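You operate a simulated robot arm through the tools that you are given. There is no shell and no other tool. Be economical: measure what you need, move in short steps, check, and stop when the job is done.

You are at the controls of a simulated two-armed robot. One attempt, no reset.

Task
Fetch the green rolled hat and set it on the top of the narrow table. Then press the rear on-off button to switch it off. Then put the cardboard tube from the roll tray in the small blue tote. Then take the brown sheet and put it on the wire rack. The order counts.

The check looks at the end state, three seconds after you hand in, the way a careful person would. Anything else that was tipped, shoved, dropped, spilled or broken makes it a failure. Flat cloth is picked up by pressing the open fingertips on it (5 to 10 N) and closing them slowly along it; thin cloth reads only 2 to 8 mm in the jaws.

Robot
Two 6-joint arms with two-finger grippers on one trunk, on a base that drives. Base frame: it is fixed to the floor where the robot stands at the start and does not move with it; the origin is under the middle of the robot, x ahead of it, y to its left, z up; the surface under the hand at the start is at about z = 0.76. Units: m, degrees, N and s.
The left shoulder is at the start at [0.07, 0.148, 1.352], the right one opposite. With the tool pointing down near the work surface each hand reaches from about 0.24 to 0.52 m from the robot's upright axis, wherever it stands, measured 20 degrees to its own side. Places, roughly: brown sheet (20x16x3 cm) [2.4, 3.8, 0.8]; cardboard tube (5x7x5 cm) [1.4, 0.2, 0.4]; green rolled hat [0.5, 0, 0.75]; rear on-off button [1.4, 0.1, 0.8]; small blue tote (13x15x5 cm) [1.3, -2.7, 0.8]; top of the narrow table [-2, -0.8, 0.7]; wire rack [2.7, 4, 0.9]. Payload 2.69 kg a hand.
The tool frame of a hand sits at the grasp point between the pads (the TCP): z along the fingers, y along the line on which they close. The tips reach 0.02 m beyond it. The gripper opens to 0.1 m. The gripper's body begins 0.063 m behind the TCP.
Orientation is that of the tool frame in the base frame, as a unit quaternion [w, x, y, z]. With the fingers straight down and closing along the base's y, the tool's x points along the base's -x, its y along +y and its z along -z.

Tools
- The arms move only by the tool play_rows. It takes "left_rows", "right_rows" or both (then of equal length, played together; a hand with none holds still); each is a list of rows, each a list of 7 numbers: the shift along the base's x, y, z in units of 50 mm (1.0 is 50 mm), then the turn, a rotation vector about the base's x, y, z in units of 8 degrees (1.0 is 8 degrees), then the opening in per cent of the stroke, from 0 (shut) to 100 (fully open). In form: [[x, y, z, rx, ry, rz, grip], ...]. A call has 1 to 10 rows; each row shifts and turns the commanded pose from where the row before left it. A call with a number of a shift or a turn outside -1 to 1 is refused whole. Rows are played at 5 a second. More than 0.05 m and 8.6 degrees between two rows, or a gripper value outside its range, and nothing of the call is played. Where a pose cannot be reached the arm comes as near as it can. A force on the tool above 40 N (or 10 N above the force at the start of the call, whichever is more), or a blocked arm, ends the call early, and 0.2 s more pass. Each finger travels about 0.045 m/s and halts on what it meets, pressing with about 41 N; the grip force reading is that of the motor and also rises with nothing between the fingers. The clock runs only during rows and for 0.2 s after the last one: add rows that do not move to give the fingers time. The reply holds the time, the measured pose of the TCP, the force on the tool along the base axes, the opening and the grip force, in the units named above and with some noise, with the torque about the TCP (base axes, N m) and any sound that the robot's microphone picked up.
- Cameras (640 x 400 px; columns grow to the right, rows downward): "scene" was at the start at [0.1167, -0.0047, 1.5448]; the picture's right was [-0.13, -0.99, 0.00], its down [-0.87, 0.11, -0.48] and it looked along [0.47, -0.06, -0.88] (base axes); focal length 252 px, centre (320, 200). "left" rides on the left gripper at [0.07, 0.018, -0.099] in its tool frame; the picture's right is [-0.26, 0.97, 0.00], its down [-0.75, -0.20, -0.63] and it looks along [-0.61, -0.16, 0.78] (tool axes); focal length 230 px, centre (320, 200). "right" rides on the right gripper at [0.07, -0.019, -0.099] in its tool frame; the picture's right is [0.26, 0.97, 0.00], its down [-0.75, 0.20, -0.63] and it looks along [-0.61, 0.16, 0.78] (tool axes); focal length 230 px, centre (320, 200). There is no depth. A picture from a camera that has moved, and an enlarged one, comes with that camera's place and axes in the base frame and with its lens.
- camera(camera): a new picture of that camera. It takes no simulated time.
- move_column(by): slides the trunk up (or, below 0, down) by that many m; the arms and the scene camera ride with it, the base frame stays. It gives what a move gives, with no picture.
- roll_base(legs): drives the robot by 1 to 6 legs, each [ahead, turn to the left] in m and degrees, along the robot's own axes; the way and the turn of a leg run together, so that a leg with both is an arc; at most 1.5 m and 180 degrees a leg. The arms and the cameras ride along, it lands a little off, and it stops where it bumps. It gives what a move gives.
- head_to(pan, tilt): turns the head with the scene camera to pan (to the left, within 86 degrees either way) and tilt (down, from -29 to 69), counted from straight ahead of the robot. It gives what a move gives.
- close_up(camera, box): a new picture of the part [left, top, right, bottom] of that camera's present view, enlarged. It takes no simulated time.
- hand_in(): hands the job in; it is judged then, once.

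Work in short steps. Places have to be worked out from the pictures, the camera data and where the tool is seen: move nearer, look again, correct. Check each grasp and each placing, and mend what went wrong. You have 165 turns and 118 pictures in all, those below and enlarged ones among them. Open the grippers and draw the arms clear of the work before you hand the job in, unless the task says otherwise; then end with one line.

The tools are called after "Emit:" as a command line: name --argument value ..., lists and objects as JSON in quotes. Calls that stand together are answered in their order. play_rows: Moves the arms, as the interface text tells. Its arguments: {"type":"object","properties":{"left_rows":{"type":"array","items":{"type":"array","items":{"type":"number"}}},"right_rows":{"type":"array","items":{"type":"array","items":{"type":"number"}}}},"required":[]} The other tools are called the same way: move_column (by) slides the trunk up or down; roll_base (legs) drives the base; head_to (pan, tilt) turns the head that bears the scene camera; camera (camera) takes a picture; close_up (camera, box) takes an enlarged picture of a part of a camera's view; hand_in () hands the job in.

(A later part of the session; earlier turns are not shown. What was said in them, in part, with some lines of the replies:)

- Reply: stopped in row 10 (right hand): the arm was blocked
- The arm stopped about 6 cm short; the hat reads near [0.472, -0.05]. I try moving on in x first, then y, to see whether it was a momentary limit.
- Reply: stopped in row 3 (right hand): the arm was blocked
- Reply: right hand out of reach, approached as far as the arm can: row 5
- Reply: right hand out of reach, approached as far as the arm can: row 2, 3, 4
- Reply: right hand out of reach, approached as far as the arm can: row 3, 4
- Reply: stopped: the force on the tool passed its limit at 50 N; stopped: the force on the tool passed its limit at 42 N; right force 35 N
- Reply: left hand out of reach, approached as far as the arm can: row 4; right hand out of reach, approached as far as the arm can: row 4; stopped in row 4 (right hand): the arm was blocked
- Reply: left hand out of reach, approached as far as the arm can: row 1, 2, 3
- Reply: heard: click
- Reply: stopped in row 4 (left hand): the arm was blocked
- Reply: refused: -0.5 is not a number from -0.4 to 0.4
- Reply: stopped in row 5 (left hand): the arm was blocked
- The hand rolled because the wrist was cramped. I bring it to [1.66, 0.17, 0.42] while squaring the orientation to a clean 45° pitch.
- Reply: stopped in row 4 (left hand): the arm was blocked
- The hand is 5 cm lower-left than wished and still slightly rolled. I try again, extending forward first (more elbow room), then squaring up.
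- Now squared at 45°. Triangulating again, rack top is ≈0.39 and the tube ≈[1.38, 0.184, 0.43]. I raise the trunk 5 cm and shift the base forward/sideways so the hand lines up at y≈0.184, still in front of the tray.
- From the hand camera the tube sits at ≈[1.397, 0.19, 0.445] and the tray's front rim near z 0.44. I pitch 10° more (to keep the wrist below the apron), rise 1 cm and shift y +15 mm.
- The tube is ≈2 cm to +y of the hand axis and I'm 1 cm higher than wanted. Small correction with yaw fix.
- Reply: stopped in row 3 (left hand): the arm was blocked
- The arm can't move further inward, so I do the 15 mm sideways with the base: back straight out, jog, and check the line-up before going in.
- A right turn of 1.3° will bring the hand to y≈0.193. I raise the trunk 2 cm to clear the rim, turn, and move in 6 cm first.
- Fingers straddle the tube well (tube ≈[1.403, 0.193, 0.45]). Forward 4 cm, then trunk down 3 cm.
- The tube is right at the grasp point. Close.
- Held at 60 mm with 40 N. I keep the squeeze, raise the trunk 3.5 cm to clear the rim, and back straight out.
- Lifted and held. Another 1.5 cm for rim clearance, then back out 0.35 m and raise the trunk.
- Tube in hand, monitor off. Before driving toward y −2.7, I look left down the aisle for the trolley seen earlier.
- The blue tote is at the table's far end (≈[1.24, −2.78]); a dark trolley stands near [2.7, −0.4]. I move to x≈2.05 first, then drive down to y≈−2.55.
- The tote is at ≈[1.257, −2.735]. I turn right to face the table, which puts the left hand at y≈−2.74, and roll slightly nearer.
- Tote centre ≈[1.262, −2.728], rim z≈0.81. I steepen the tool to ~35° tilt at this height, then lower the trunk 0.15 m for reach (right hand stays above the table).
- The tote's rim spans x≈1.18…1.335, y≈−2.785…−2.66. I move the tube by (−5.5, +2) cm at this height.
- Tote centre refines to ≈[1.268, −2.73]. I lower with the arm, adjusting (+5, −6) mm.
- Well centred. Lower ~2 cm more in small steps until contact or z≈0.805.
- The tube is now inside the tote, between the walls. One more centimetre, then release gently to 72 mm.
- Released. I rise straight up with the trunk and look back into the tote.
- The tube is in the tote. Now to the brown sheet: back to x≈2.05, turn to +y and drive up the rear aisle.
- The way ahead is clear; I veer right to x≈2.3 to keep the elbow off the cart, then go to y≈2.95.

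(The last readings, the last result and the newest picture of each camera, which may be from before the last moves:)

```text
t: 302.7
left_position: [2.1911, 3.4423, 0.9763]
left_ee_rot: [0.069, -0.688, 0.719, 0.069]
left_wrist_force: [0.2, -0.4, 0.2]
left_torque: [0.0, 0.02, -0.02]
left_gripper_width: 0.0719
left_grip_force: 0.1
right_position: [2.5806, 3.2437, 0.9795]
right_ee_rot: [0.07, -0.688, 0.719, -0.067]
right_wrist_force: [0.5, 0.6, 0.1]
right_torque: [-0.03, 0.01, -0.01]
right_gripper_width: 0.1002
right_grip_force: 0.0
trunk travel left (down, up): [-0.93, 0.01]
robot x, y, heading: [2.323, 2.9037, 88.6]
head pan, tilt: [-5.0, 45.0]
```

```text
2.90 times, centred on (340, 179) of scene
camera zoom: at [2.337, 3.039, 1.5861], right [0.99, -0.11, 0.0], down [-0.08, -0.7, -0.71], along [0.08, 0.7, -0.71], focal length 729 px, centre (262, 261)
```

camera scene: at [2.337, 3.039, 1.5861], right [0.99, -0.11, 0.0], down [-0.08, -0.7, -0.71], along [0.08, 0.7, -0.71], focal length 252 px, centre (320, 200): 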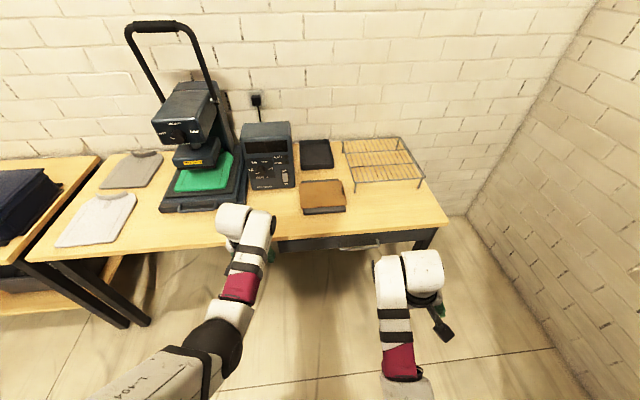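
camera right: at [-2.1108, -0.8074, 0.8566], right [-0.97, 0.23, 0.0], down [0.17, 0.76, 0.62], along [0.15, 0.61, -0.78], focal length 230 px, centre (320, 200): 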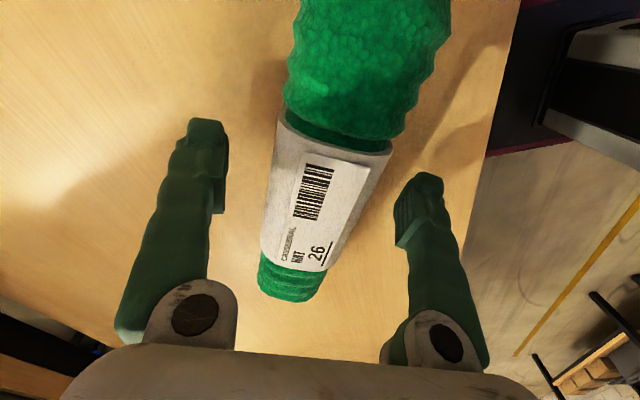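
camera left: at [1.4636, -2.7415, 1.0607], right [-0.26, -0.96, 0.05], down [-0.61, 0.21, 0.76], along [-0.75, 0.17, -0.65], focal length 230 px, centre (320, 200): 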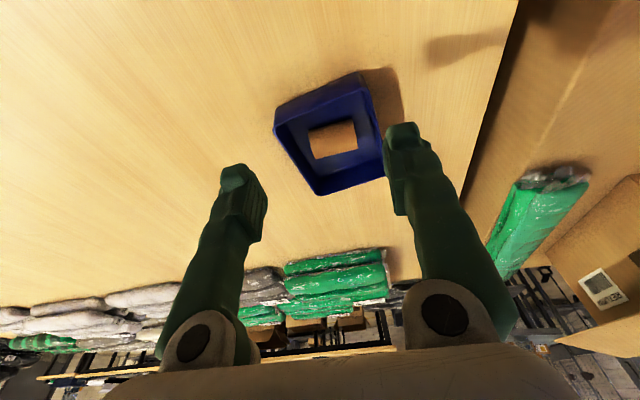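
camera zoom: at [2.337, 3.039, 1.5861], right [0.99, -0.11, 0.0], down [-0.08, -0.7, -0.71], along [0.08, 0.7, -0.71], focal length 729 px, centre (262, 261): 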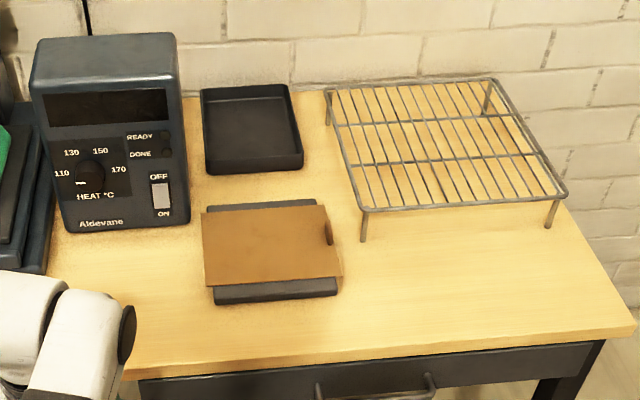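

The brown sheet lies across a shallow dark dish, overhanging it by ~1.5–2 cm on the right; x 2.34–2.545, y 3.775–3.95, z≈0.79. Rack is at x≈2.6–2.9. I draw the left hand back to keep clear of the control box, then roll 0.3 m nearer and look with the right hand's camera.

Emit:
play_rows --left_rows '[[0, -0.7, -0.2, 0, 0, 0, 30], [0, -0.7, -0.2, 0, 0, 0, 0], [0, -0.7, -0.1, 0, 0, 0, 0]]'

Emit:
roll_base --legs '[[0.3, 0]]'

Emit:
camera --camera "right"

Emit:
head_to --pan -15 --tilt 55

Emit:
camera --camera "scene"

```text
t: 303.6
left_position: [2.112, 3.3437, 0.9568]
left_ee_rot: [0.018, -0.693, 0.708, 0.132]
left_wrist_force: [0.0, -0.7, 0.1]
left_torque: [0.04, -0.02, -0.03]
left_gripper_width: 0.0
left_grip_force: 2.2
right_position: [2.5792, 3.2417, 0.98]
right_ee_rot: [0.07, -0.688, 0.719, -0.067]
right_wrist_force: [-0.4, -0.5, 0.6]
right_torque: [0.0, -0.02, 0.0]
right_gripper_width: 0.1
right_grip_force: 0.1
trunk travel left (down, up): [-0.93, 0.01]
robot x, y, heading: [2.3231, 2.905, 89.1]
head pan, tilt: [-5.0, 45.0]
stopped in row 3 (left hand): the arm was blocked; the commanded pose is now the measured one
```

```text
t: 305.6
left_position: [2.1189, 3.6468, 0.9575]
left_ee_rot: [0.019, -0.693, 0.709, 0.133]
left_wrist_force: [0.4, -0.6, 0.4]
left_torque: [-0.02, 0.02, -0.02]
left_gripper_width: 0.0002
left_grip_force: 29.0
right_position: [2.5871, 3.5431, 0.98]
right_ee_rot: [0.07, -0.687, 0.72, -0.067]
right_wrist_force: [-0.3, -0.6, -0.4]
right_torque: [-0.02, -0.01, 0.05]
right_gripper_width: 0.1
right_grip_force: 0.1
trunk travel left (down, up): [-0.93, 0.01]
robot x, y, heading: [2.325, 3.2087, 88.8]
head pan, tilt: [-5.0, 45.0]
```

```text
40 pictures are left
camera right: at [2.5826, 3.4723, 1.0811], right [-0.96, -0.22, -0.19], down [-0.29, 0.76, 0.59], along [0.02, 0.62, -0.79], focal length 230 px, centre (320, 200)
```

right: 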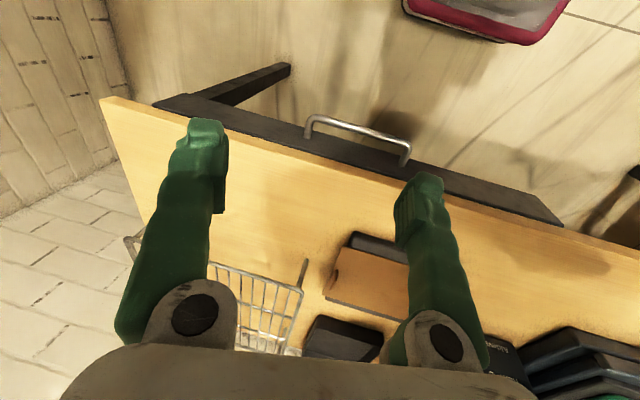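

```text
t: 306.4
left_position: [2.1188, 3.6492, 0.9545]
left_ee_rot: [0.018, -0.693, 0.708, 0.133]
left_wrist_force: [-0.8, 0.2, 0.1]
left_torque: [0.01, 0.0, 0.0]
left_gripper_width: 0.0
left_grip_force: 30.0
right_position: [2.5867, 3.5456, 0.9805]
right_ee_rot: [0.071, -0.688, 0.719, -0.068]
right_wrist_force: [-0.4, -0.8, 0.7]
right_torque: [-0.04, 0.02, -0.05]
right_gripper_width: 0.0998
right_grip_force: 0.1
trunk travel left (down, up): [-0.93, 0.01]
robot x, y, heading: [2.3307, 3.2048, 89.0]
head pan, tilt: [-15.0, 55.0]
```

```text
39 pictures are left
camera scene: at [2.354, 3.3287, 1.5727], right [0.96, -0.28, 0.0], down [-0.23, -0.79, -0.57], along [0.16, 0.55, -0.82], focal length 252 px, centre (320, 200)
```

scene: 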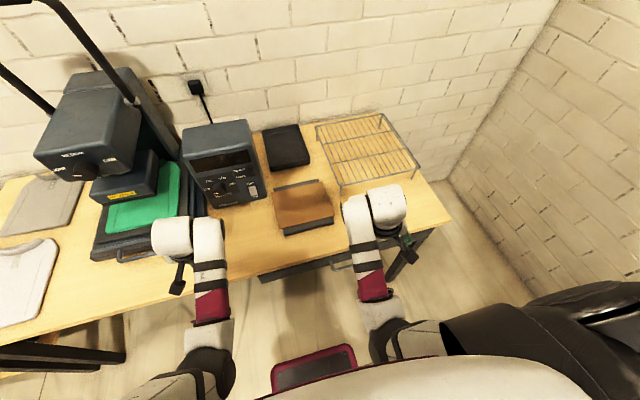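

Emit:
close_up --camera "scene" --box '[250, 110, 430, 245]'

Emit:
close_up --camera "right" --box '[290, 200, 450, 370]'

```text
2.96 times, centred on (340, 178) of scene
camera zoom: at [2.354, 3.3287, 1.5727], right [0.96, -0.28, 0.0], down [-0.23, -0.79, -0.57], along [0.16, 0.55, -0.82], focal length 745 px, centre (261, 267)
```

zoom: 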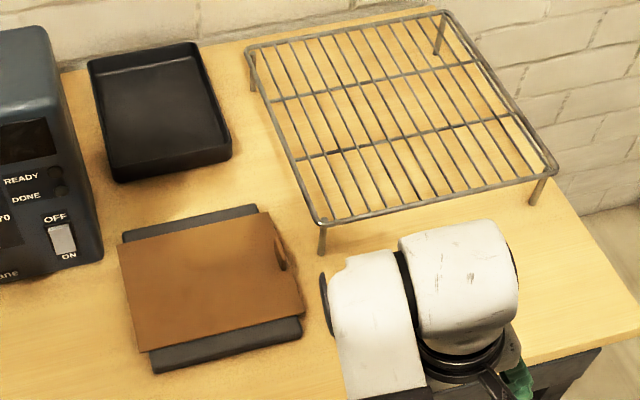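

```text
2.35 times, centred on (370, 285) of right
camera zoom: at [2.5828, 3.4743, 1.0805], right [-0.96, -0.22, -0.19], down [-0.29, 0.76, 0.58], along [0.02, 0.61, -0.79], focal length 541 px, centre (202, 0)
```

zoom: 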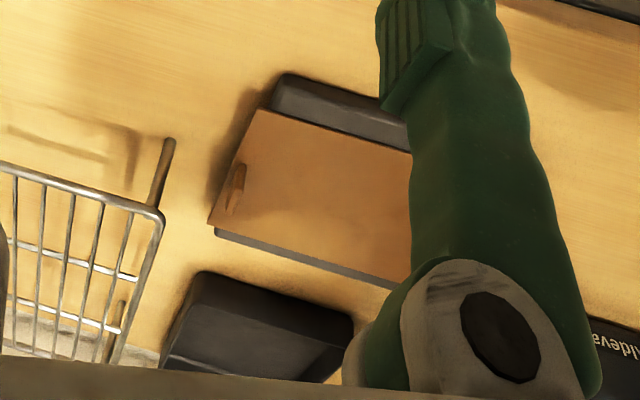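

The sheet carries an upright tab near its right edge (≈[2.526, 3.858], z≈0.81), running along y — graspable by closing along x. Rack top ≈0.84, x 2.585–2.91, y 3.865–4.21. First I move the left hand rightwards/up, clear of the press, then roll 0.1 m closer.

Emit:
play_rows --left_rows '[[0.5, 0, 0.3, 0, 0, 0, 0], [0.5, 0, 0.4, 0, 0, 0, 0], [0.4, 0, 0.4, 0, 0, 0, 0]]'

Emit:
roll_base --legs '[[0.1, 0]]'

Emit:
camera --camera "scene"

```text
t: 307.1
left_position: [2.0859, 3.6485, 0.9919]
left_ee_rot: [0.05, 0.699, -0.687, -0.193]
left_wrist_force: [-0.4, -0.3, 1.3]
left_torque: [0.0, 0.05, 0.01]
left_gripper_width: 0.0
left_grip_force: 29.7
left hand out of reach, approached as far as the arm can: row 3
right_position: [2.5865, 3.546, 0.9795]
right_ee_rot: [0.07, -0.688, 0.719, -0.068]
right_wrist_force: [0.7, 0.3, -0.6]
right_torque: [0.01, 0.01, 0.01]
right_gripper_width: 0.1001
right_grip_force: 0.1
trunk travel left (down, up): [-0.93, 0.01]
robot x, y, heading: [2.3309, 3.2051, 88.7]
head pan, tilt: [-15.0, 55.0]
stopped in row 3 (left hand): the arm was blocked; the commanded pose is now the measured one
```

```text
t: 308.2
left_position: [2.087, 3.7341, 0.995]
left_ee_rot: [0.048, 0.7, -0.686, -0.193]
left_wrist_force: [-0.1, -0.5, -0.4]
left_torque: [0.07, 0.0, -0.05]
left_gripper_width: 0.0
left_grip_force: 29.5
right_position: [2.5909, 3.6327, 0.9824]
right_ee_rot: [0.072, -0.686, 0.721, -0.066]
right_wrist_force: [1.0, -0.1, -0.8]
right_torque: [0.06, 0.0, 0.04]
right_gripper_width: 0.1002
right_grip_force: 0.1
trunk travel left (down, up): [-0.93, 0.01]
robot x, y, heading: [2.3294, 3.3064, 88.7]
head pan, tilt: [-15.0, 55.0]
```

```text
36 pictures are left
camera scene: at [2.3558, 3.4134, 1.5739], right [0.96, -0.28, 0.0], down [-0.23, -0.78, -0.58], along [0.16, 0.56, -0.81], focal length 252 px, centre (320, 200)
```

scene: 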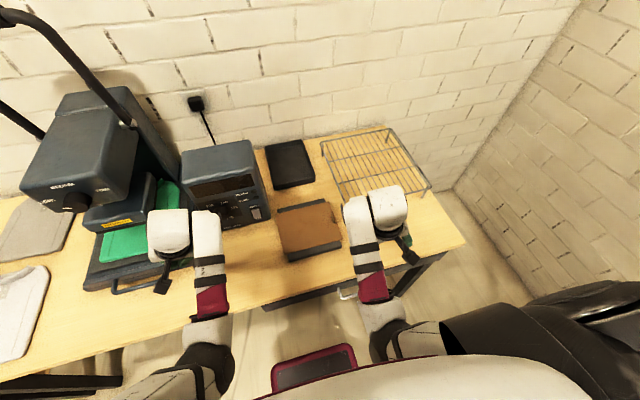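

I lower the trunk 8 cm for reach, then tilt the right hand 45° forward (closing along x, opened 45 mm to stay clear of the rack) and bring it above the tab.

Emit:
move_column --by -0.08

Emit:
play_rows --right_rows '[[-0.18, 0.4, 0, 0.8, 0.17, 0.12, 80], [-0.18, 0.4, 0, 0.8, 0.17, 0.12, 60], [-0.18, 0.4, 0, 0.8, 0.17, 0.12, 45], [-0.18, 0.4, 0, 0.8, 0.17, 0.12, 45], [-0.18, 0.4, 0, 0.8, 0.17, 0.12, 45], [-0.18, 0.4, 0, 0.8, 0.17, 0.12, 45], [-0.18, 0.4, 0, 0.8, 0.17, 0.12, 45], [0, 0, 0, 0, 0, 0, 45]]'

Emit:
camera --camera "right"

```text
t: 309.4
left_position: [2.0875, 3.7444, 0.9084]
left_ee_rot: [0.052, 0.7, -0.686, -0.191]
left_wrist_force: [0.5, 0.3, 0.8]
left_torque: [0.0, 0.01, -0.04]
left_gripper_width: 0.0
left_grip_force: 29.8
right_position: [2.5895, 3.6419, 0.8997]
right_ee_rot: [0.069, -0.687, 0.72, -0.07]
right_wrist_force: [-0.3, -0.3, 0.3]
right_torque: [-0.03, -0.05, 0.06]
right_gripper_width: 0.0999
right_grip_force: 0.0
trunk travel left (down, up): [-0.85, 0.09]
robot x, y, heading: [2.3391, 3.3054, 88.7]
head pan, tilt: [-15.0, 55.0]
```

```text
t: 311.4
left_position: [2.0863, 3.7438, 0.9101]
left_ee_rot: [0.053, 0.7, -0.687, -0.189]
left_wrist_force: [0.0, -0.2, -0.2]
left_torque: [0.0, 0.02, 0.01]
left_gripper_width: 0.0
left_grip_force: 29.4
right_position: [2.5639, 3.7844, 0.9009]
right_ee_rot: [-0.305, 0.663, -0.64, -0.239]
right_wrist_force: [-0.3, -0.2, 0.1]
right_torque: [0.0, -0.01, -0.02]
right_gripper_width: 0.0452
right_grip_force: 0.1
trunk travel left (down, up): [-0.85, 0.09]
robot x, y, heading: [2.331, 3.3031, 88.9]
head pan, tilt: [-15.0, 55.0]
stopped in row 8 (right hand): the arm was blocked; the commanded pose is now the measured one
```

```text
35 pictures are left
camera right: at [2.5809, 3.6643, 0.923], right [-0.94, -0.18, -0.28], down [-0.29, 0.08, 0.95], along [-0.15, 0.98, -0.13], focal length 230 px, centre (320, 200)
```

right: 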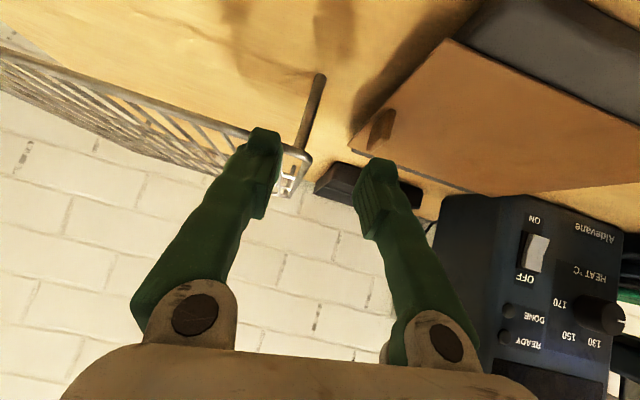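

The tab shows at (380,125). I enlarge it to judge its shape.

Emit:
close_up --camera "right" --box '[300, 60, 500, 190]'

```text
3.08 times, centred on (400, 125) of right
camera zoom: at [2.5809, 3.6643, 0.923], right [-0.94, -0.18, -0.28], down [-0.29, 0.08, 0.95], along [-0.15, 0.98, -0.13], focal length 708 px, centre (74, 431)
```

zoom: 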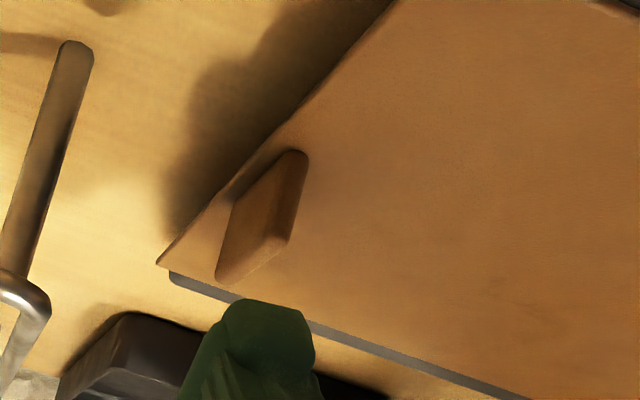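

It's a solid raised tab about 4 cm long along y, ~1 cm thick, near [2.515, 3.867]. I extend forward first, then try to move in −x with the roll fix.

Emit:
play_rows --right_rows '[[0, 0.6, 0, 0, 0, 0, 45], [0, 0.6, 0, 0, 0, 0, 45], [-0.3, 0.1, 0, 0, 0.25, 0, 45], [-0.3, 0.1, 0, 0, 0.25, 0, 45], [-0.3, 0, 0, 0, 0.2, 0, 45]]'

Emit:
camera --camera "right"

```text
t: 312.6
left_position: [2.0877, 3.7443, 0.9084]
left_ee_rot: [0.054, 0.699, -0.687, -0.19]
left_wrist_force: [0.6, 0.6, 0.2]
left_torque: [0.0, 0.01, -0.02]
left_gripper_width: 0.0001
left_grip_force: 29.3
right_position: [2.5242, 3.8546, 0.8987]
right_ee_rot: [0.276, -0.651, 0.655, 0.268]
right_wrist_force: [-0.5, 0.2, -0.5]
right_torque: [-0.01, 0.01, -0.01]
right_gripper_width: 0.045
right_grip_force: 0.1
trunk travel left (down, up): [-0.85, 0.09]
robot x, y, heading: [2.3308, 3.3081, 89.0]
head pan, tilt: [-15.0, 55.0]
```

```text
33 pictures are left
camera right: at [2.5416, 3.735, 0.9202], right [-0.97, -0.17, -0.19], down [-0.21, 0.08, 0.97], along [-0.15, 0.98, -0.12], focal length 230 px, centre (320, 200)
```

right: 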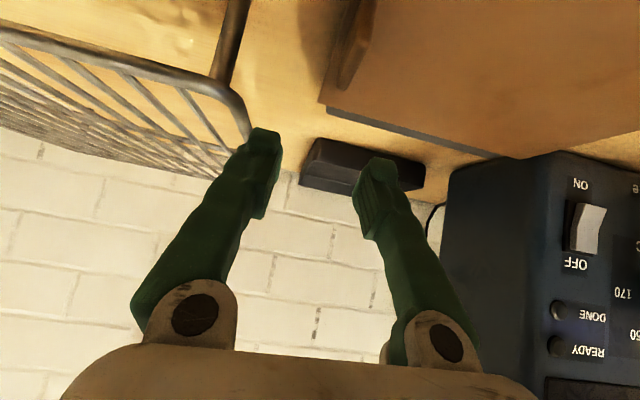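

Aligned to within a centimetre: tab ≈[2.519, 3.865]. Lower 5 cm and recheck.

Emit:
play_rows --right_rows '[[-0.1, 0.1, -0.5, 0, 0, 0, 45], [0, 0, -0.5, 0, 0, 0, 45], [0, 0, 0, 0, 0, 0, 45]]'

Emit:
camera --camera "right"

```text
t: 313.4
left_position: [2.0885, 3.743, 0.9104]
left_ee_rot: [0.053, 0.7, -0.687, -0.19]
left_wrist_force: [-0.4, -0.8, -0.4]
left_torque: [-0.02, -0.02, 0.03]
left_gripper_width: 0.0
left_grip_force: 28.8
right_position: [2.5104, 3.8613, 0.8525]
right_ee_rot: [0.272, -0.651, 0.653, 0.276]
right_wrist_force: [0.6, -0.6, -0.7]
right_torque: [0.0, -0.02, 0.03]
right_gripper_width: 0.0451
right_grip_force: 0.1
trunk travel left (down, up): [-0.85, 0.09]
robot x, y, heading: [2.3363, 3.3063, 88.8]
head pan, tilt: [-15.0, 55.0]
```

```text
32 pictures are left
camera right: at [2.5294, 3.7404, 0.8722], right [-0.97, -0.18, -0.18], down [-0.19, 0.08, 0.98], along [-0.16, 0.98, -0.11], focal length 230 px, centre (320, 200)
```

right: 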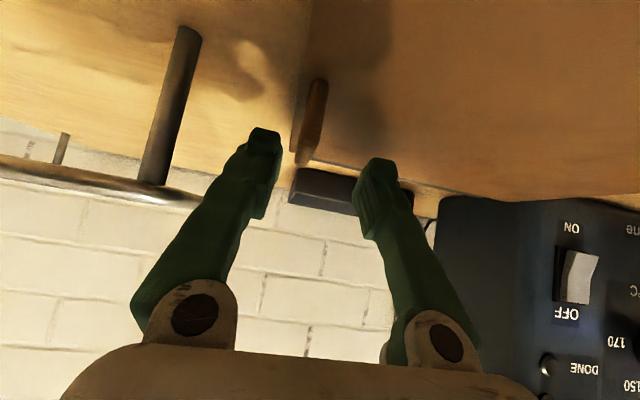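

Tab ≈[2.519, 3.872]; TCP is 8 mm left of it. Correct and lower to z≈0.82.

Emit:
play_rows --right_rows '[[0.17, 0.12, -0.2, 0, 0, 0, 45], [0, 0, -0.25, 0, 0, 0, 45], [0, 0, -0.15, 0, 0, 0, 45], [0, 0, 0, 0, 0, 0, 45]]'

Emit:
camera --camera "right"

```text
t: 314.1
left_position: [2.0861, 3.7426, 0.9108]
left_ee_rot: [0.052, 0.7, -0.686, -0.192]
left_wrist_force: [0.7, -0.3, -0.6]
left_torque: [-0.03, 0.01, 0.0]
left_gripper_width: 0.0001
left_grip_force: 29.6
right_position: [2.5186, 3.8747, 0.8406]
right_ee_rot: [0.287, -0.645, 0.647, 0.289]
right_wrist_force: [0.2, -6.4, 24.2]
right_torque: [-0.08, 0.74, 0.21]
right_gripper_width: 0.045
right_grip_force: 0.2
trunk travel left (down, up): [-0.85, 0.09]
robot x, y, heading: [2.3311, 3.3045, 88.7]
head pan, tilt: [-15.0, 55.0]
stopped in row 3 (right hand): the force on the tool passed its limit at 45 N (the readings are from after the stop); the commanded pose is now the measured one
```

```text
31 pictures are left
camera right: at [2.5382, 3.7542, 0.8562], right [-0.97, -0.17, -0.19], down [-0.2, 0.03, 0.98], along [-0.16, 0.98, -0.07], focal length 230 px, centre (320, 200)
```

right: 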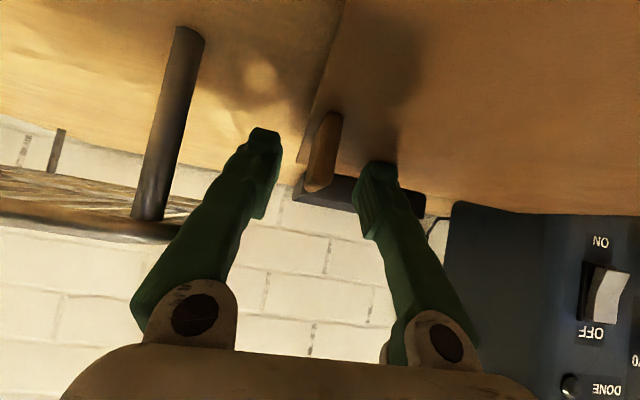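

The fingertip touched the sheet (its top is ≈0.817), with the tab between the fingers. I ease up 4 mm and close on the tab.

Emit:
play_rows --right_rows '[[0, 0, 0.08, 0, 0, 0, 45], [0, 0, 0, 0, 0, 0, 30], [0, 0, 0, 0, 0, 0, 20], [0, 0, 0, 0, 0, 0, 10], [0, 0, 0, 0, 0, 0, 4], [0, 0, 0, 0, 0, 0, 2]]'

Emit:
camera --camera "right"

```text
t: 315.5
left_position: [2.086, 3.743, 0.9106]
left_ee_rot: [0.052, 0.7, -0.687, -0.19]
left_wrist_force: [-0.2, 1.1, 0.6]
left_torque: [0.0, 0.02, -0.02]
left_gripper_width: 0.0001
left_grip_force: 30.0
right_position: [2.5206, 3.8725, 0.8406]
right_ee_rot: [0.281, -0.648, 0.649, 0.284]
right_wrist_force: [4.6, -0.8, 13.9]
right_torque: [-0.03, -0.05, 0.02]
right_gripper_width: 0.006
right_grip_force: 29.5
trunk travel left (down, up): [-0.85, 0.09]
robot x, y, heading: [2.3319, 3.3054, 88.5]
head pan, tilt: [-15.0, 55.0]
```

```text
30 pictures are left
camera right: at [2.5392, 3.7515, 0.8563], right [-0.97, -0.18, -0.19], down [-0.2, 0.05, 0.98], along [-0.16, 0.98, -0.08], focal length 230 px, centre (320, 200)
```

right: 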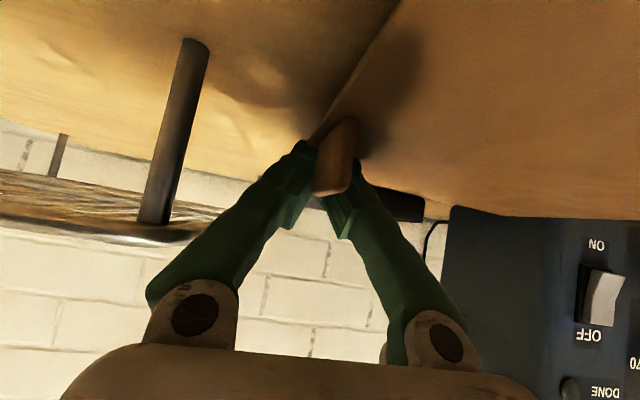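

The tips close on the tab at 6 mm. I squeeze fully and lift 2 cm as a test.

Emit:
play_rows --right_rows '[[0, 0, 0, 0, 0, 0, 0], [0, 0, 0, 0, 0, 0, 0], [0, 0, 0.2, 0, 0, 0, 0], [0, 0, 0.2, 0, 0, 0, 0], [0, 0, 0, 0, 0, 0, 0]]'

Emit:
camera --camera "right"

Emit:
close_up --camera "scene" --box '[250, 110, 430, 265]'

```text
t: 316.7
left_position: [2.0866, 3.7442, 0.9102]
left_ee_rot: [0.054, 0.699, -0.687, -0.19]
left_wrist_force: [-0.1, 0.0, 0.3]
left_torque: [-0.01, -0.03, 0.01]
left_gripper_width: 0.0001
left_grip_force: 29.3
right_position: [2.5193, 3.8739, 0.8573]
right_ee_rot: [0.28, -0.648, 0.649, 0.283]
right_wrist_force: [-0.9, 0.0, 0.6]
right_torque: [0.01, -0.01, 0.0]
right_gripper_width: 0.0003
right_grip_force: 29.0
trunk travel left (down, up): [-0.85, 0.09]
robot x, y, heading: [2.3317, 3.3054, 88.9]
head pan, tilt: [-15.0, 55.0]
```

```text
29 pictures are left
camera right: at [2.5386, 3.7529, 0.8751], right [-0.97, -0.18, -0.18], down [-0.2, 0.05, 0.98], along [-0.16, 0.98, -0.08], focal length 230 px, centre (320, 200)
```

right: 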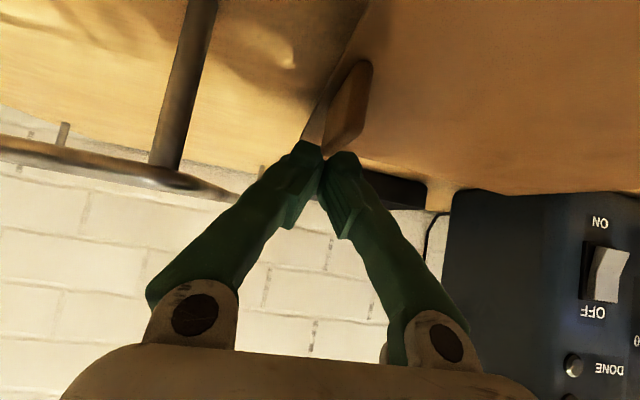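

```text
2.58 times, centred on (340, 188) of scene
camera zoom: at [2.3562, 3.43, 1.4926], right [0.96, -0.28, 0.0], down [-0.23, -0.79, -0.57], along [0.16, 0.55, -0.82], focal length 649 px, centre (268, 232)
```

zoom: 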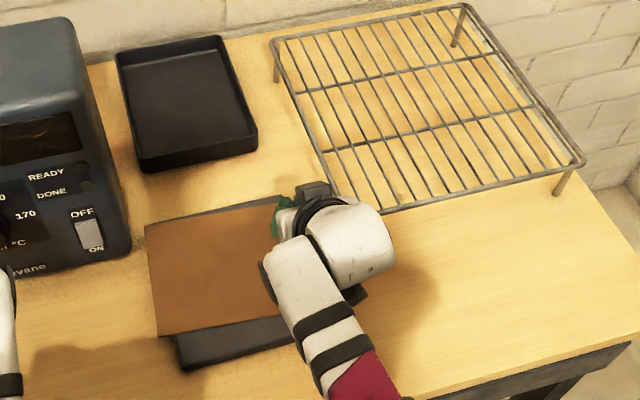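

It slipped: the sheet's top is higher than I assumed, so the tab is nearer — recomputed ≈[2.521, 3.843], z 0.817–0.84. I rise, open, move back 3.3 cm and look again.

Emit:
play_rows --right_rows '[[0, 0, 0.4, 0, 0, 0, 0], [0, 0, 0, 0, 0, 0, 30], [0.04, -0.33, 0, 0, 0, 0, 45], [0, -0.33, 0, 0, 0, 0, 45], [0, 0, -0.2, 0, 0, 0, 45], [0, 0, 0, 0, 0, 0, 45]]'

Emit:
camera --camera "right"

```text
t: 318.1
left_position: [2.0864, 3.7458, 0.9089]
left_ee_rot: [0.054, 0.7, -0.687, -0.19]
left_wrist_force: [0.2, -1.1, -0.2]
left_torque: [0.0, 0.0, -0.01]
left_gripper_width: 0.0
left_grip_force: 29.6
right_position: [2.5234, 3.8399, 0.8689]
right_ee_rot: [0.28, -0.648, 0.649, 0.283]
right_wrist_force: [-0.7, -0.2, 0.6]
right_torque: [0.0, 0.01, 0.02]
right_gripper_width: 0.045
right_grip_force: 0.0
trunk travel left (down, up): [-0.85, 0.09]
robot x, y, heading: [2.3355, 3.3062, 88.9]
head pan, tilt: [-15.0, 55.0]
```

```text
27 pictures are left
camera right: at [2.5413, 3.7199, 0.885], right [-0.97, -0.17, -0.18], down [-0.2, 0.05, 0.98], along [-0.16, 0.98, -0.08], focal length 230 px, centre (320, 200)
```

right: 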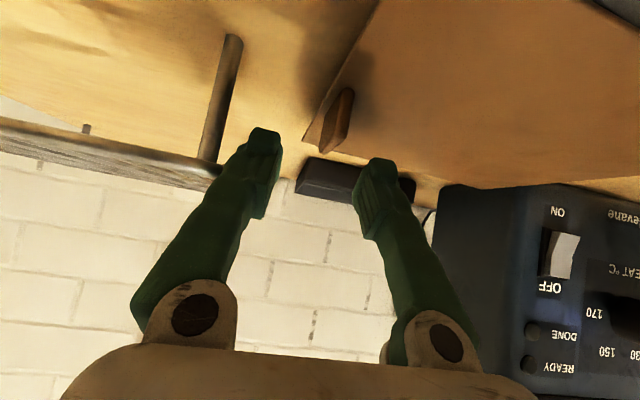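

Tab centre ≈[2.520, 3.84, 0.83]. I shift back 7 mm, lower to z≈0.843 and close fully.

Emit:
play_rows --right_rows '[[-0.04, -0.14, -0.2, 0, 0, 0, 45], [0, 0, -0.2, 0, 0, 0, 45], [0, 0, -0.12, 0, 0, 0, 45], [0, 0, 0, 0, 0, 0, 30], [0, 0, 0, 0, 0, 0, 15], [0, 0, 0, 0, 0, 0, 5], [0, 0, 0, 0, 0, 0, 0], [0, 0, 0, 0, 0, 0, 0]]'

Emit:
camera --camera "right"

```text
t: 319.9
left_position: [2.0865, 3.744, 0.9095]
left_ee_rot: [0.054, 0.7, -0.687, -0.19]
left_wrist_force: [0.3, 0.5, 0.2]
left_torque: [0.03, 0.03, -0.03]
left_gripper_width: 0.0
left_grip_force: 29.4
right_position: [2.5196, 3.8332, 0.8414]
right_ee_rot: [0.281, -0.647, 0.65, 0.283]
right_wrist_force: [0.0, 0.4, -0.8]
right_torque: [-0.01, 0.05, 0.0]
right_gripper_width: 0.006
right_grip_force: 33.4
trunk travel left (down, up): [-0.85, 0.09]
robot x, y, heading: [2.3302, 3.303, 88.8]
head pan, tilt: [-15.0, 55.0]
```

```text
26 pictures are left
camera right: at [2.5388, 3.7131, 0.8584], right [-0.97, -0.18, -0.18], down [-0.2, 0.05, 0.98], along [-0.16, 0.98, -0.08], focal length 230 px, centre (320, 200)
```

right: 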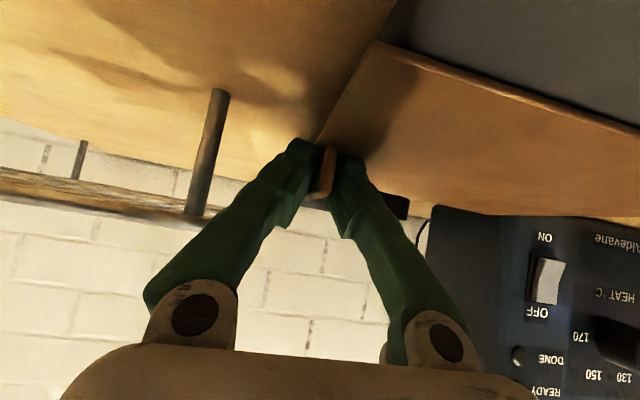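

The tab sits squarely between the pads at 6 mm. Lift test 3 cm.

Emit:
play_rows --right_rows '[[0, 0, 0, 0, 0, 0, 0], [0, 0, 0.2, 0, 0, 0, 0], [0, 0, 0.2, 0, 0, 0, 0], [0, 0, 0.2, 0, 0, 0, 0], [0, 0, 0, 0, 0, 0, 0]]'

Emit:
close_up --camera "scene" --box '[250, 110, 430, 265]'

Emit:
camera --camera "right"

```text
t: 321.1
left_position: [2.0861, 3.744, 0.9101]
left_ee_rot: [0.053, 0.699, -0.687, -0.19]
left_wrist_force: [-0.1, 1.1, 1.0]
left_torque: [0.01, 0.0, 0.02]
left_gripper_width: 0.0002
left_grip_force: 29.1
right_position: [2.5265, 3.8324, 0.8725]
right_ee_rot: [0.286, -0.648, 0.649, 0.278]
right_wrist_force: [0.0, 1.1, -0.4]
right_torque: [0.01, -0.03, 0.0]
right_gripper_width: 0.0059
right_grip_force: 33.3
trunk travel left (down, up): [-0.85, 0.09]
robot x, y, heading: [2.3353, 3.3069, 88.8]
head pan, tilt: [-15.0, 55.0]
```

```text
2.58 times, centred on (340, 188) of scene
camera zoom: at [2.3561, 3.4298, 1.4927], right [0.96, -0.28, 0.0], down [-0.23, -0.79, -0.57], along [0.16, 0.55, -0.82], focal length 649 px, centre (268, 232)
```

zoom: 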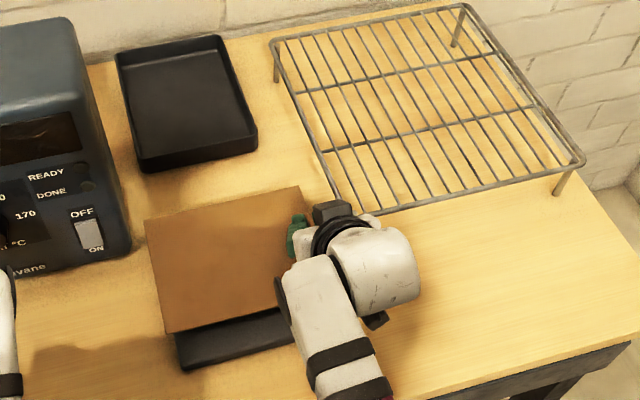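

```text
24 pictures are left
camera right: at [2.5456, 3.7133, 0.8896], right [-0.96, -0.17, -0.2], down [-0.21, 0.05, 0.98], along [-0.16, 0.98, -0.09], focal length 230 px, centre (320, 200)
```

right: 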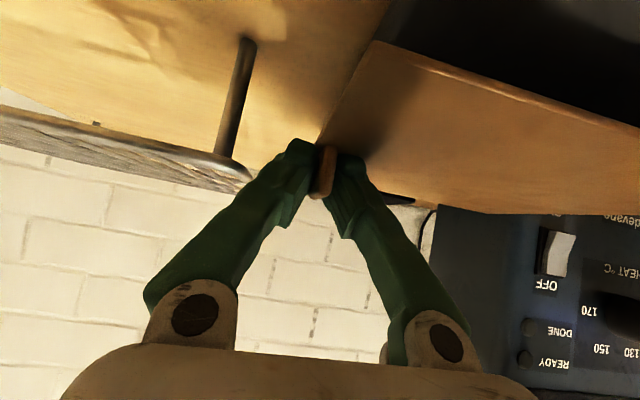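

Lifted level and firm. Rack top ≈0.83. Target: sheet centre ≈[2.75, 3.98], i.e. TCP ≈[2.834, 3.956]. I raise the trunk, back off 0.3 m, jog right to x≈2.645 and face the table again.

Emit:
move_column --by 0.085

Emit:
roll_base --legs '[[-0.3, 0], [0, -60], [0.355, 0], [0, 61]]'

Emit:
camera --camera "scene"

```text
t: 322.3
left_position: [2.0864, 3.7444, 0.9937]
left_ee_rot: [0.054, 0.7, -0.687, -0.19]
left_wrist_force: [-0.1, 0.4, 0.0]
left_torque: [-0.03, -0.01, -0.02]
left_gripper_width: 0.0
left_grip_force: 29.1
right_position: [2.5264, 3.8332, 0.9566]
right_ee_rot: [-0.284, 0.649, -0.649, -0.278]
right_wrist_force: [-1.1, -0.1, -0.4]
right_torque: [0.02, -0.03, 0.0]
right_gripper_width: 0.0061
right_grip_force: 34.0
trunk travel left (down, up): [-0.935, 0.005]
robot x, y, heading: [2.3314, 3.3069, 88.8]
head pan, tilt: [-15.0, 55.0]
```

```text
t: 331.6
left_position: [2.3857, 3.6151, 0.9947]
left_ee_rot: [0.053, 0.703, -0.683, -0.19]
left_wrist_force: [0.0, -0.5, 0.3]
left_torque: [0.01, 0.0, -0.02]
left_gripper_width: 0.0002
left_grip_force: 29.5
right_position: [2.8251, 3.7081, 0.9571]
right_ee_rot: [-0.285, 0.652, -0.644, -0.28]
right_wrist_force: [0.5, 0.5, -0.9]
right_torque: [-0.01, -0.03, 0.01]
right_gripper_width: 0.0061
right_grip_force: 33.8
trunk travel left (down, up): [-0.935, 0.005]
robot x, y, heading: [2.6336, 3.1833, 89.6]
head pan, tilt: [-15.0, 55.0]
```

```text
23 pictures are left
camera scene: at [2.6593, 3.3031, 1.5777], right [0.96, -0.27, 0.0], down [-0.22, -0.79, -0.57], along [0.15, 0.55, -0.82], focal length 252 px, centre (320, 200)
```

scene: 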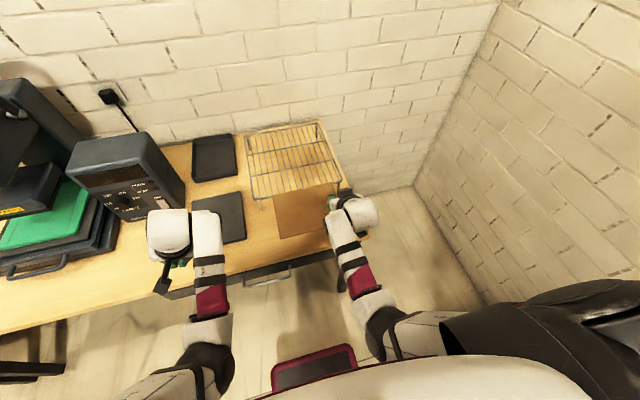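

Forward 0.14 m, then extend the arm 0.105 m over the rack at safe height.

Emit:
roll_base --legs '[[0.14, 0]]'

Emit:
play_rows --right_rows '[[0, 0.5, 0, 0, 0, 0, 0], [0, 0.6, 0, 0, 0, 0, 0], [0, 0.6, 0, 0, 0, 0, 0], [0, 0.5, 0, 0, 0, 0, 0], [0, 0, 0, 0, 0, 0, 0]]'

Emit:
camera --camera "scene"

Emit:
close_up --camera "scene" --box '[200, 110, 400, 270]'

```text
t: 332.9
left_position: [2.3841, 3.7512, 0.996]
left_ee_rot: [0.053, 0.704, -0.682, -0.191]
left_wrist_force: [0.0, 0.3, 0.4]
left_torque: [0.03, 0.02, 0.0]
left_gripper_width: 0.0002
left_grip_force: 29.4
right_position: [2.825, 3.8463, 0.9583]
right_ee_rot: [-0.285, 0.653, -0.643, -0.28]
right_wrist_force: [0.0, -0.2, 0.0]
right_torque: [0.02, -0.02, -0.02]
right_gripper_width: 0.0059
right_grip_force: 34.4
trunk travel left (down, up): [-0.935, 0.005]
robot x, y, heading: [2.6391, 3.3204, 89.8]
head pan, tilt: [-15.0, 55.0]
```

```text
t: 334.1
left_position: [2.3849, 3.7532, 0.9943]
left_ee_rot: [0.054, 0.705, -0.681, -0.19]
left_wrist_force: [0.5, -0.3, -0.4]
left_torque: [0.03, -0.03, 0.0]
left_gripper_width: 0.0001
left_grip_force: 29.7
right_position: [2.8239, 3.9595, 0.9548]
right_ee_rot: [-0.284, 0.653, -0.643, -0.281]
right_wrist_force: [0.3, 0.2, 1.0]
right_torque: [0.0, -0.03, -0.01]
right_gripper_width: 0.006
right_grip_force: 34.2
trunk travel left (down, up): [-0.935, 0.005]
robot x, y, heading: [2.6392, 3.3189, 89.6]
head pan, tilt: [-15.0, 55.0]
```

```text
22 pictures are left
camera scene: at [2.6592, 3.4415, 1.5778], right [0.96, -0.26, 0.0], down [-0.22, -0.79, -0.57], along [0.15, 0.55, -0.82], focal length 252 px, centre (320, 200)
```

scene: 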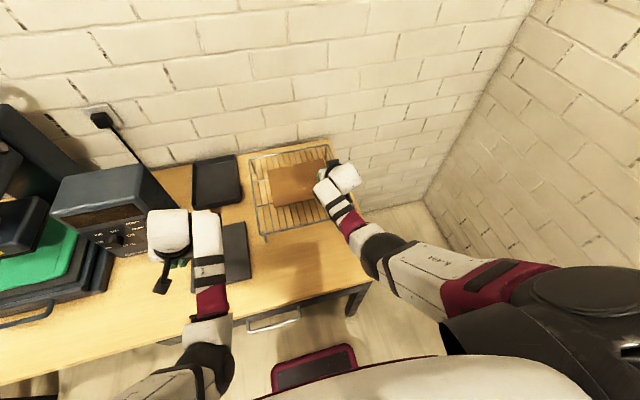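

```text
2.50 times, centred on (300, 190) of scene
camera zoom: at [2.6592, 3.4415, 1.5778], right [0.96, -0.26, 0.0], down [-0.22, -0.79, -0.57], along [0.15, 0.55, -0.82], focal length 629 px, centre (370, 225)
```

zoom: 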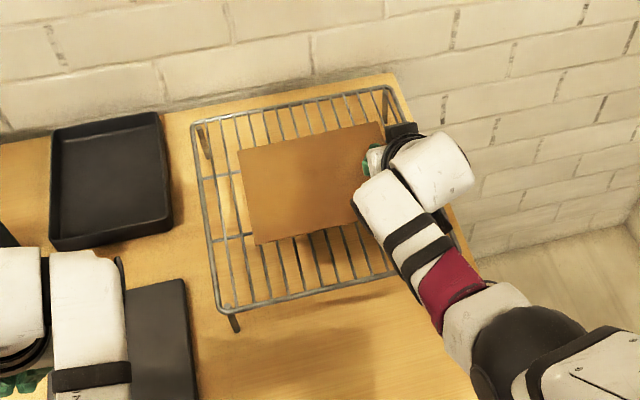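

The sheet hovers over the rack, x 2.635–2.845, y 3.885–4.045. I nudge 1.5 cm further back, then lower the trunk 7 cm.

Emit:
play_rows --right_rows '[[0, 0.3, 0, 0, 0, 0, 0], [0, 0, 0, 0, 0, 0, 0]]'

Emit:
move_column --by -0.07

Emit:
camera --camera "right"

```text
t: 334.7
left_position: [2.3849, 3.7534, 0.9942]
left_ee_rot: [0.054, 0.705, -0.681, -0.191]
left_wrist_force: [-0.1, 1.3, 0.6]
left_torque: [-0.02, -0.02, 0.01]
left_gripper_width: 0.0
left_grip_force: 29.9
right_position: [2.8257, 3.9742, 0.956]
right_ee_rot: [-0.284, 0.654, -0.643, -0.279]
right_wrist_force: [-0.1, 0.0, -0.5]
right_torque: [0.03, 0.0, -0.03]
right_gripper_width: 0.006
right_grip_force: 33.4
trunk travel left (down, up): [-0.935, 0.005]
robot x, y, heading: [2.6358, 3.3176, 89.7]
head pan, tilt: [-15.0, 55.0]
```

```text
t: 335.8
left_position: [2.3849, 3.7503, 0.9266]
left_ee_rot: [0.051, 0.704, -0.682, -0.191]
left_wrist_force: [0.6, 0.0, 0.2]
left_torque: [-0.02, 0.01, -0.06]
left_gripper_width: 0.0
left_grip_force: 29.4
right_position: [2.8242, 3.9769, 0.897]
right_ee_rot: [-0.292, 0.652, -0.638, -0.289]
right_wrist_force: [3.5, 8.1, 30.5]
right_torque: [0.81, 0.11, -0.11]
right_gripper_width: 0.0058
right_grip_force: 33.7
trunk travel left (down, up): [-0.865, 0.075]
robot x, y, heading: [2.6384, 3.3193, 89.8]
head pan, tilt: [-15.0, 55.0]
```

```text
20 pictures are left
camera right: at [2.8449, 3.8556, 0.9113], right [-0.96, -0.19, -0.21], down [-0.21, 0.03, 0.98], along [-0.18, 0.98, -0.06], focal length 230 px, centre (320, 200)
```

right: 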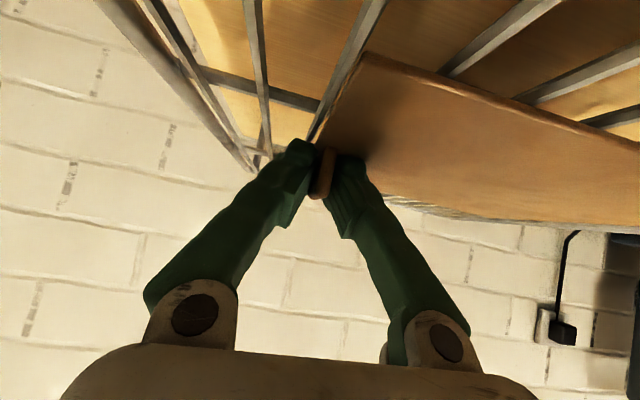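

Contact: 30 N at TCP 0.897, so the rack top is ≈0.87 and the sheet lies well inside it. I relieve 1 cm of trunk, then open the fingers gently.

Emit:
move_column --by 0.009

Emit:
close_up --camera "scene" --box '[200, 110, 400, 270]'

```text
t: 336.4
left_position: [2.3836, 3.7515, 0.9353]
left_ee_rot: [0.053, 0.705, -0.681, -0.19]
left_wrist_force: [0.5, 0.1, 1.1]
left_torque: [-0.03, -0.03, 0.03]
left_gripper_width: 0.0003
left_grip_force: 29.3
right_position: [2.8229, 3.9738, 0.8972]
right_ee_rot: [-0.285, 0.653, -0.642, -0.283]
right_wrist_force: [-0.2, 4.9, 14.1]
right_torque: [0.57, 0.16, -0.08]
right_gripper_width: 0.0058
right_grip_force: 33.5
trunk travel left (down, up): [-0.874, 0.066]
robot x, y, heading: [2.6415, 3.3181, 89.7]
head pan, tilt: [-15.0, 55.0]
```

```text
2.50 times, centred on (300, 190) of scene
camera zoom: at [2.6581, 3.4396, 1.5169], right [0.96, -0.26, 0.0], down [-0.22, -0.79, -0.58], along [0.15, 0.55, -0.82], focal length 629 px, centre (370, 225)
```

zoom: 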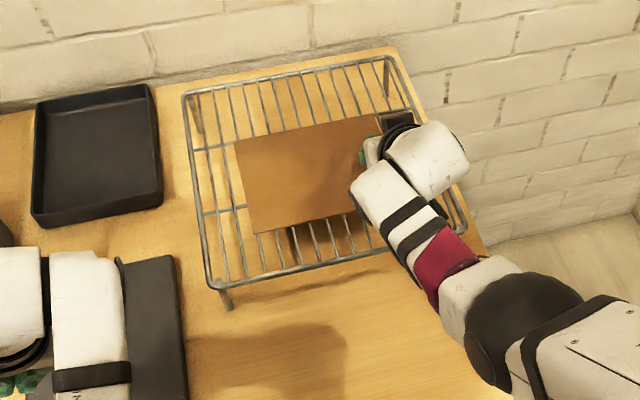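

The sheet rests on the rack. Relieve a few more millimetres, then open to 35 mm.

Emit:
move_column --by 0.005

Emit:
play_rows --right_rows '[[0, 0, 0, 0, 0, 0, 10], [0, 0, 0, 0, 0, 0, 20], [0, 0, 0, 0, 0, 0, 30], [0, 0, 0, 0, 0, 0, 35], [0, 0, 0, 0, 0, 0, 35]]'

Emit:
camera --camera "right"

```text
t: 336.9
left_position: [2.3845, 3.7514, 0.9399]
left_ee_rot: [0.054, 0.705, -0.681, -0.189]
left_wrist_force: [0.1, -0.1, 0.8]
left_torque: [0.0, -0.01, 0.03]
left_gripper_width: 0.0
left_grip_force: 29.7
right_position: [2.8244, 3.972, 0.8991]
right_ee_rot: [-0.282, 0.655, -0.644, -0.278]
right_wrist_force: [-1.4, 1.5, 3.6]
right_torque: [0.26, 0.07, 0.1]
right_gripper_width: 0.0058
right_grip_force: 34.1
trunk travel left (down, up): [-0.879, 0.061]
robot x, y, heading: [2.6374, 3.3207, 89.9]
head pan, tilt: [-15.0, 55.0]
```

```text
t: 338.1
left_position: [2.3843, 3.7532, 0.938]
left_ee_rot: [0.055, 0.704, -0.681, -0.191]
left_wrist_force: [-0.2, 0.3, 0.2]
left_torque: [0.01, -0.04, -0.02]
left_gripper_width: 0.0
left_grip_force: 28.9
right_position: [2.8252, 3.9743, 0.8991]
right_ee_rot: [-0.283, 0.654, -0.644, -0.279]
right_wrist_force: [0.0, 0.9, 1.0]
right_torque: [0.0, 0.01, -0.03]
right_gripper_width: 0.0351
right_grip_force: 0.0
trunk travel left (down, up): [-0.879, 0.061]
robot x, y, heading: [2.6355, 3.3186, 89.7]
head pan, tilt: [-15.0, 55.0]
```

```text
18 pictures are left
camera right: at [2.8454, 3.8539, 0.9171], right [-0.96, -0.19, -0.2], down [-0.21, 0.05, 0.98], along [-0.17, 0.98, -0.09], focal length 230 px, centre (320, 200)
```

right: 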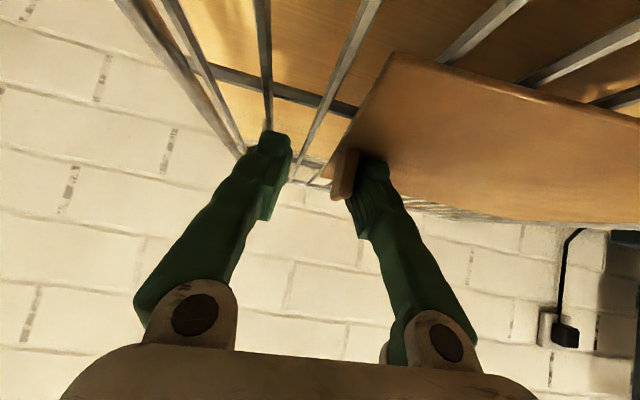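

Released. I rise straight up with the trunk and arm, then verify.

Emit:
move_column --by 0.055

Emit:
play_rows --right_rows '[[0, 0, 0.5, 0, 0, 0, 35], [0, -0.5, 0.3, 0, 0, 0, 35], [0, -0.8, 0, 0, 0, 0, 35], [0, -0.8, 0, 0, 0, 0, 60], [0, 0, 0, 0, 0, 0, 100]]'

Emit:
camera --camera "scene"

Emit:
close_up --camera "scene" --box '[200, 110, 400, 270]'

```text
t: 339.1
left_position: [2.3859, 3.7532, 0.9929]
left_ee_rot: [0.054, 0.705, -0.681, -0.19]
left_wrist_force: [-0.2, -0.5, 0.5]
left_torque: [0.02, 0.0, 0.03]
left_gripper_width: 0.0003
left_grip_force: 29.4
right_position: [2.8251, 3.9754, 0.9548]
right_ee_rot: [-0.284, 0.653, -0.644, -0.279]
right_wrist_force: [0.3, -0.5, 0.7]
right_torque: [-0.02, -0.01, -0.01]
right_gripper_width: 0.035
right_grip_force: 0.1
trunk travel left (down, up): [-0.934, 0.006]
robot x, y, heading: [2.639, 3.3166, 89.5]
head pan, tilt: [-15.0, 55.0]
```

```text
t: 340.2
left_position: [2.3856, 3.7541, 0.9938]
left_ee_rot: [0.054, 0.704, -0.682, -0.189]
left_wrist_force: [-0.4, 0.8, 0.4]
left_torque: [-0.03, 0.01, -0.01]
left_gripper_width: 0.0001
left_grip_force: 29.4
right_position: [2.8249, 3.8666, 0.9939]
right_ee_rot: [-0.284, 0.654, -0.643, -0.278]
right_wrist_force: [-0.3, -0.1, -0.2]
right_torque: [-0.01, -0.01, 0.01]
right_gripper_width: 0.086
right_grip_force: 0.0
trunk travel left (down, up): [-0.934, 0.006]
robot x, y, heading: [2.6382, 3.3159, 89.7]
head pan, tilt: [-15.0, 55.0]
```

```text
17 pictures are left
camera scene: at [2.6594, 3.4434, 1.5766], right [0.96, -0.26, 0.0], down [-0.22, -0.79, -0.57], along [0.15, 0.55, -0.82], focal length 252 px, centre (320, 200)
```

scene: 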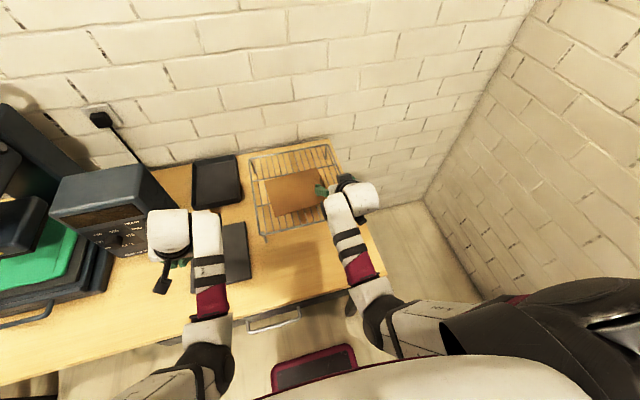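

```text
2.50 times, centred on (300, 190) of scene
camera zoom: at [2.6594, 3.4434, 1.5766], right [0.96, -0.26, 0.0], down [-0.22, -0.79, -0.57], along [0.15, 0.55, -0.82], focal length 629 px, centre (370, 225)
```

zoom: 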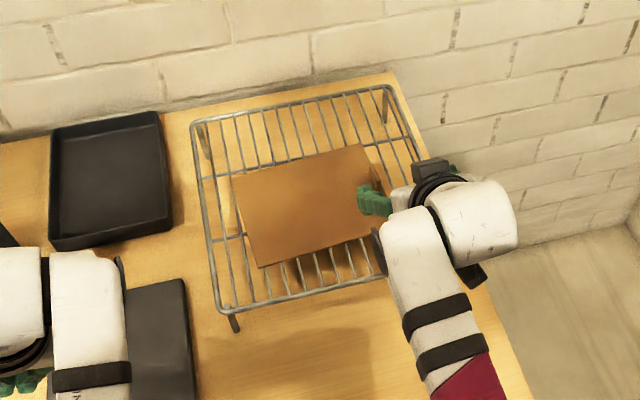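

The sheet lies on the rack, well inside its edges. I back straight away 0.4 m with open grippers and take a last look.

Emit:
roll_base --legs '[[-0.4, 0]]'

Emit:
play_rows --left_rows '[[0, 0, 0, 0, 0, 0, 40], [0, 0, 0, 0, 0, 0, 70], [0, 0, 0, 0, 0, 0, 100], [0, 0, 0, 0, 0, 0, 100], [0, 0, 0, 0, 0, 0, 100]]' --right_rows '[[0, 0, 0, 0, 0, 0, 100], [0, 0, 0, 0, 0, 0, 100], [0, 0, 0, 0, 0, 0, 100], [0, 0, 0, 0, 0, 0, 100], [0, 0, 0, 0, 0, 0, 100]]'

Emit:
head_to --pan 0 --tilt 40

Emit:
camera --camera "scene"

```text
t: 342.8
left_position: [2.383, 3.3545, 0.9942]
left_ee_rot: [0.054, 0.703, -0.683, -0.189]
left_wrist_force: [0.3, 0.3, 0.3]
left_torque: [0.01, -0.04, -0.02]
left_gripper_width: 0.0001
left_grip_force: 29.2
right_position: [2.8244, 3.4662, 0.9925]
right_ee_rot: [-0.284, 0.653, -0.644, -0.279]
right_wrist_force: [0.3, 0.3, -0.1]
right_torque: [0.01, 0.06, -0.03]
right_gripper_width: 0.0997
right_grip_force: 0.2
trunk travel left (down, up): [-0.934, 0.006]
robot x, y, heading: [2.6342, 2.9181, 89.4]
head pan, tilt: [-15.0, 55.0]
```

```text
t: 343.9
left_position: [2.3846, 3.3526, 0.9931]
left_ee_rot: [0.054, 0.703, -0.683, -0.19]
left_wrist_force: [0.6, -0.1, 0.8]
left_torque: [-0.01, 0.0, -0.04]
left_gripper_width: 0.0998
left_grip_force: 0.1
right_position: [2.8229, 3.4647, 0.9933]
right_ee_rot: [-0.285, 0.652, -0.645, -0.278]
right_wrist_force: [-0.2, -0.4, -0.2]
right_torque: [0.0, 0.01, 0.0]
right_gripper_width: 0.0998
right_grip_force: 0.0
trunk travel left (down, up): [-0.934, 0.006]
robot x, y, heading: [2.6331, 2.9181, 89.3]
head pan, tilt: [-15.0, 55.0]
```

```text
t: 344.7
left_position: [2.3843, 3.3522, 0.993]
left_ee_rot: [0.054, 0.703, -0.683, -0.19]
left_wrist_force: [-0.4, -0.5, 0.6]
left_torque: [0.01, 0.03, 0.0]
left_gripper_width: 0.1
left_grip_force: 0.0
right_position: [2.8225, 3.4632, 0.9928]
right_ee_rot: [-0.285, 0.652, -0.645, -0.279]
right_wrist_force: [0.5, -1.6, 1.1]
right_torque: [0.01, 0.03, -0.02]
right_gripper_width: 0.0998
right_grip_force: 0.1
trunk travel left (down, up): [-0.934, 0.006]
robot x, y, heading: [2.6334, 2.9195, 89.8]
head pan, tilt: [0.0, 40.0]
```

```text
15 pictures are left
camera scene: at [2.6382, 3.056, 1.5973], right [1.0, -0.01, 0.0], down [-0.01, -0.64, -0.77], along [0.01, 0.77, -0.64], focal length 252 px, centre (320, 200)
```

scene: 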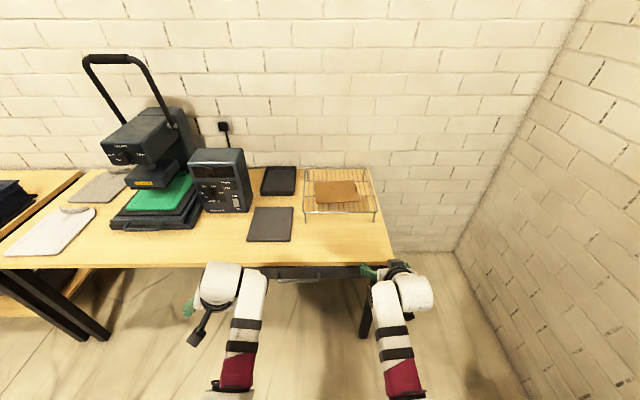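

All four steps are done, nothing else looks disturbed, and both arms are clear with open grippers. I hand the job in.

Emit:
hand_in

```text
The job is handed in.
```

The hat is on the narrow table, the rear screen is switched off, the tube is in the small blue tote, and the brown sheet is on the wire rack; the steps were done in that order and the job is handed in.
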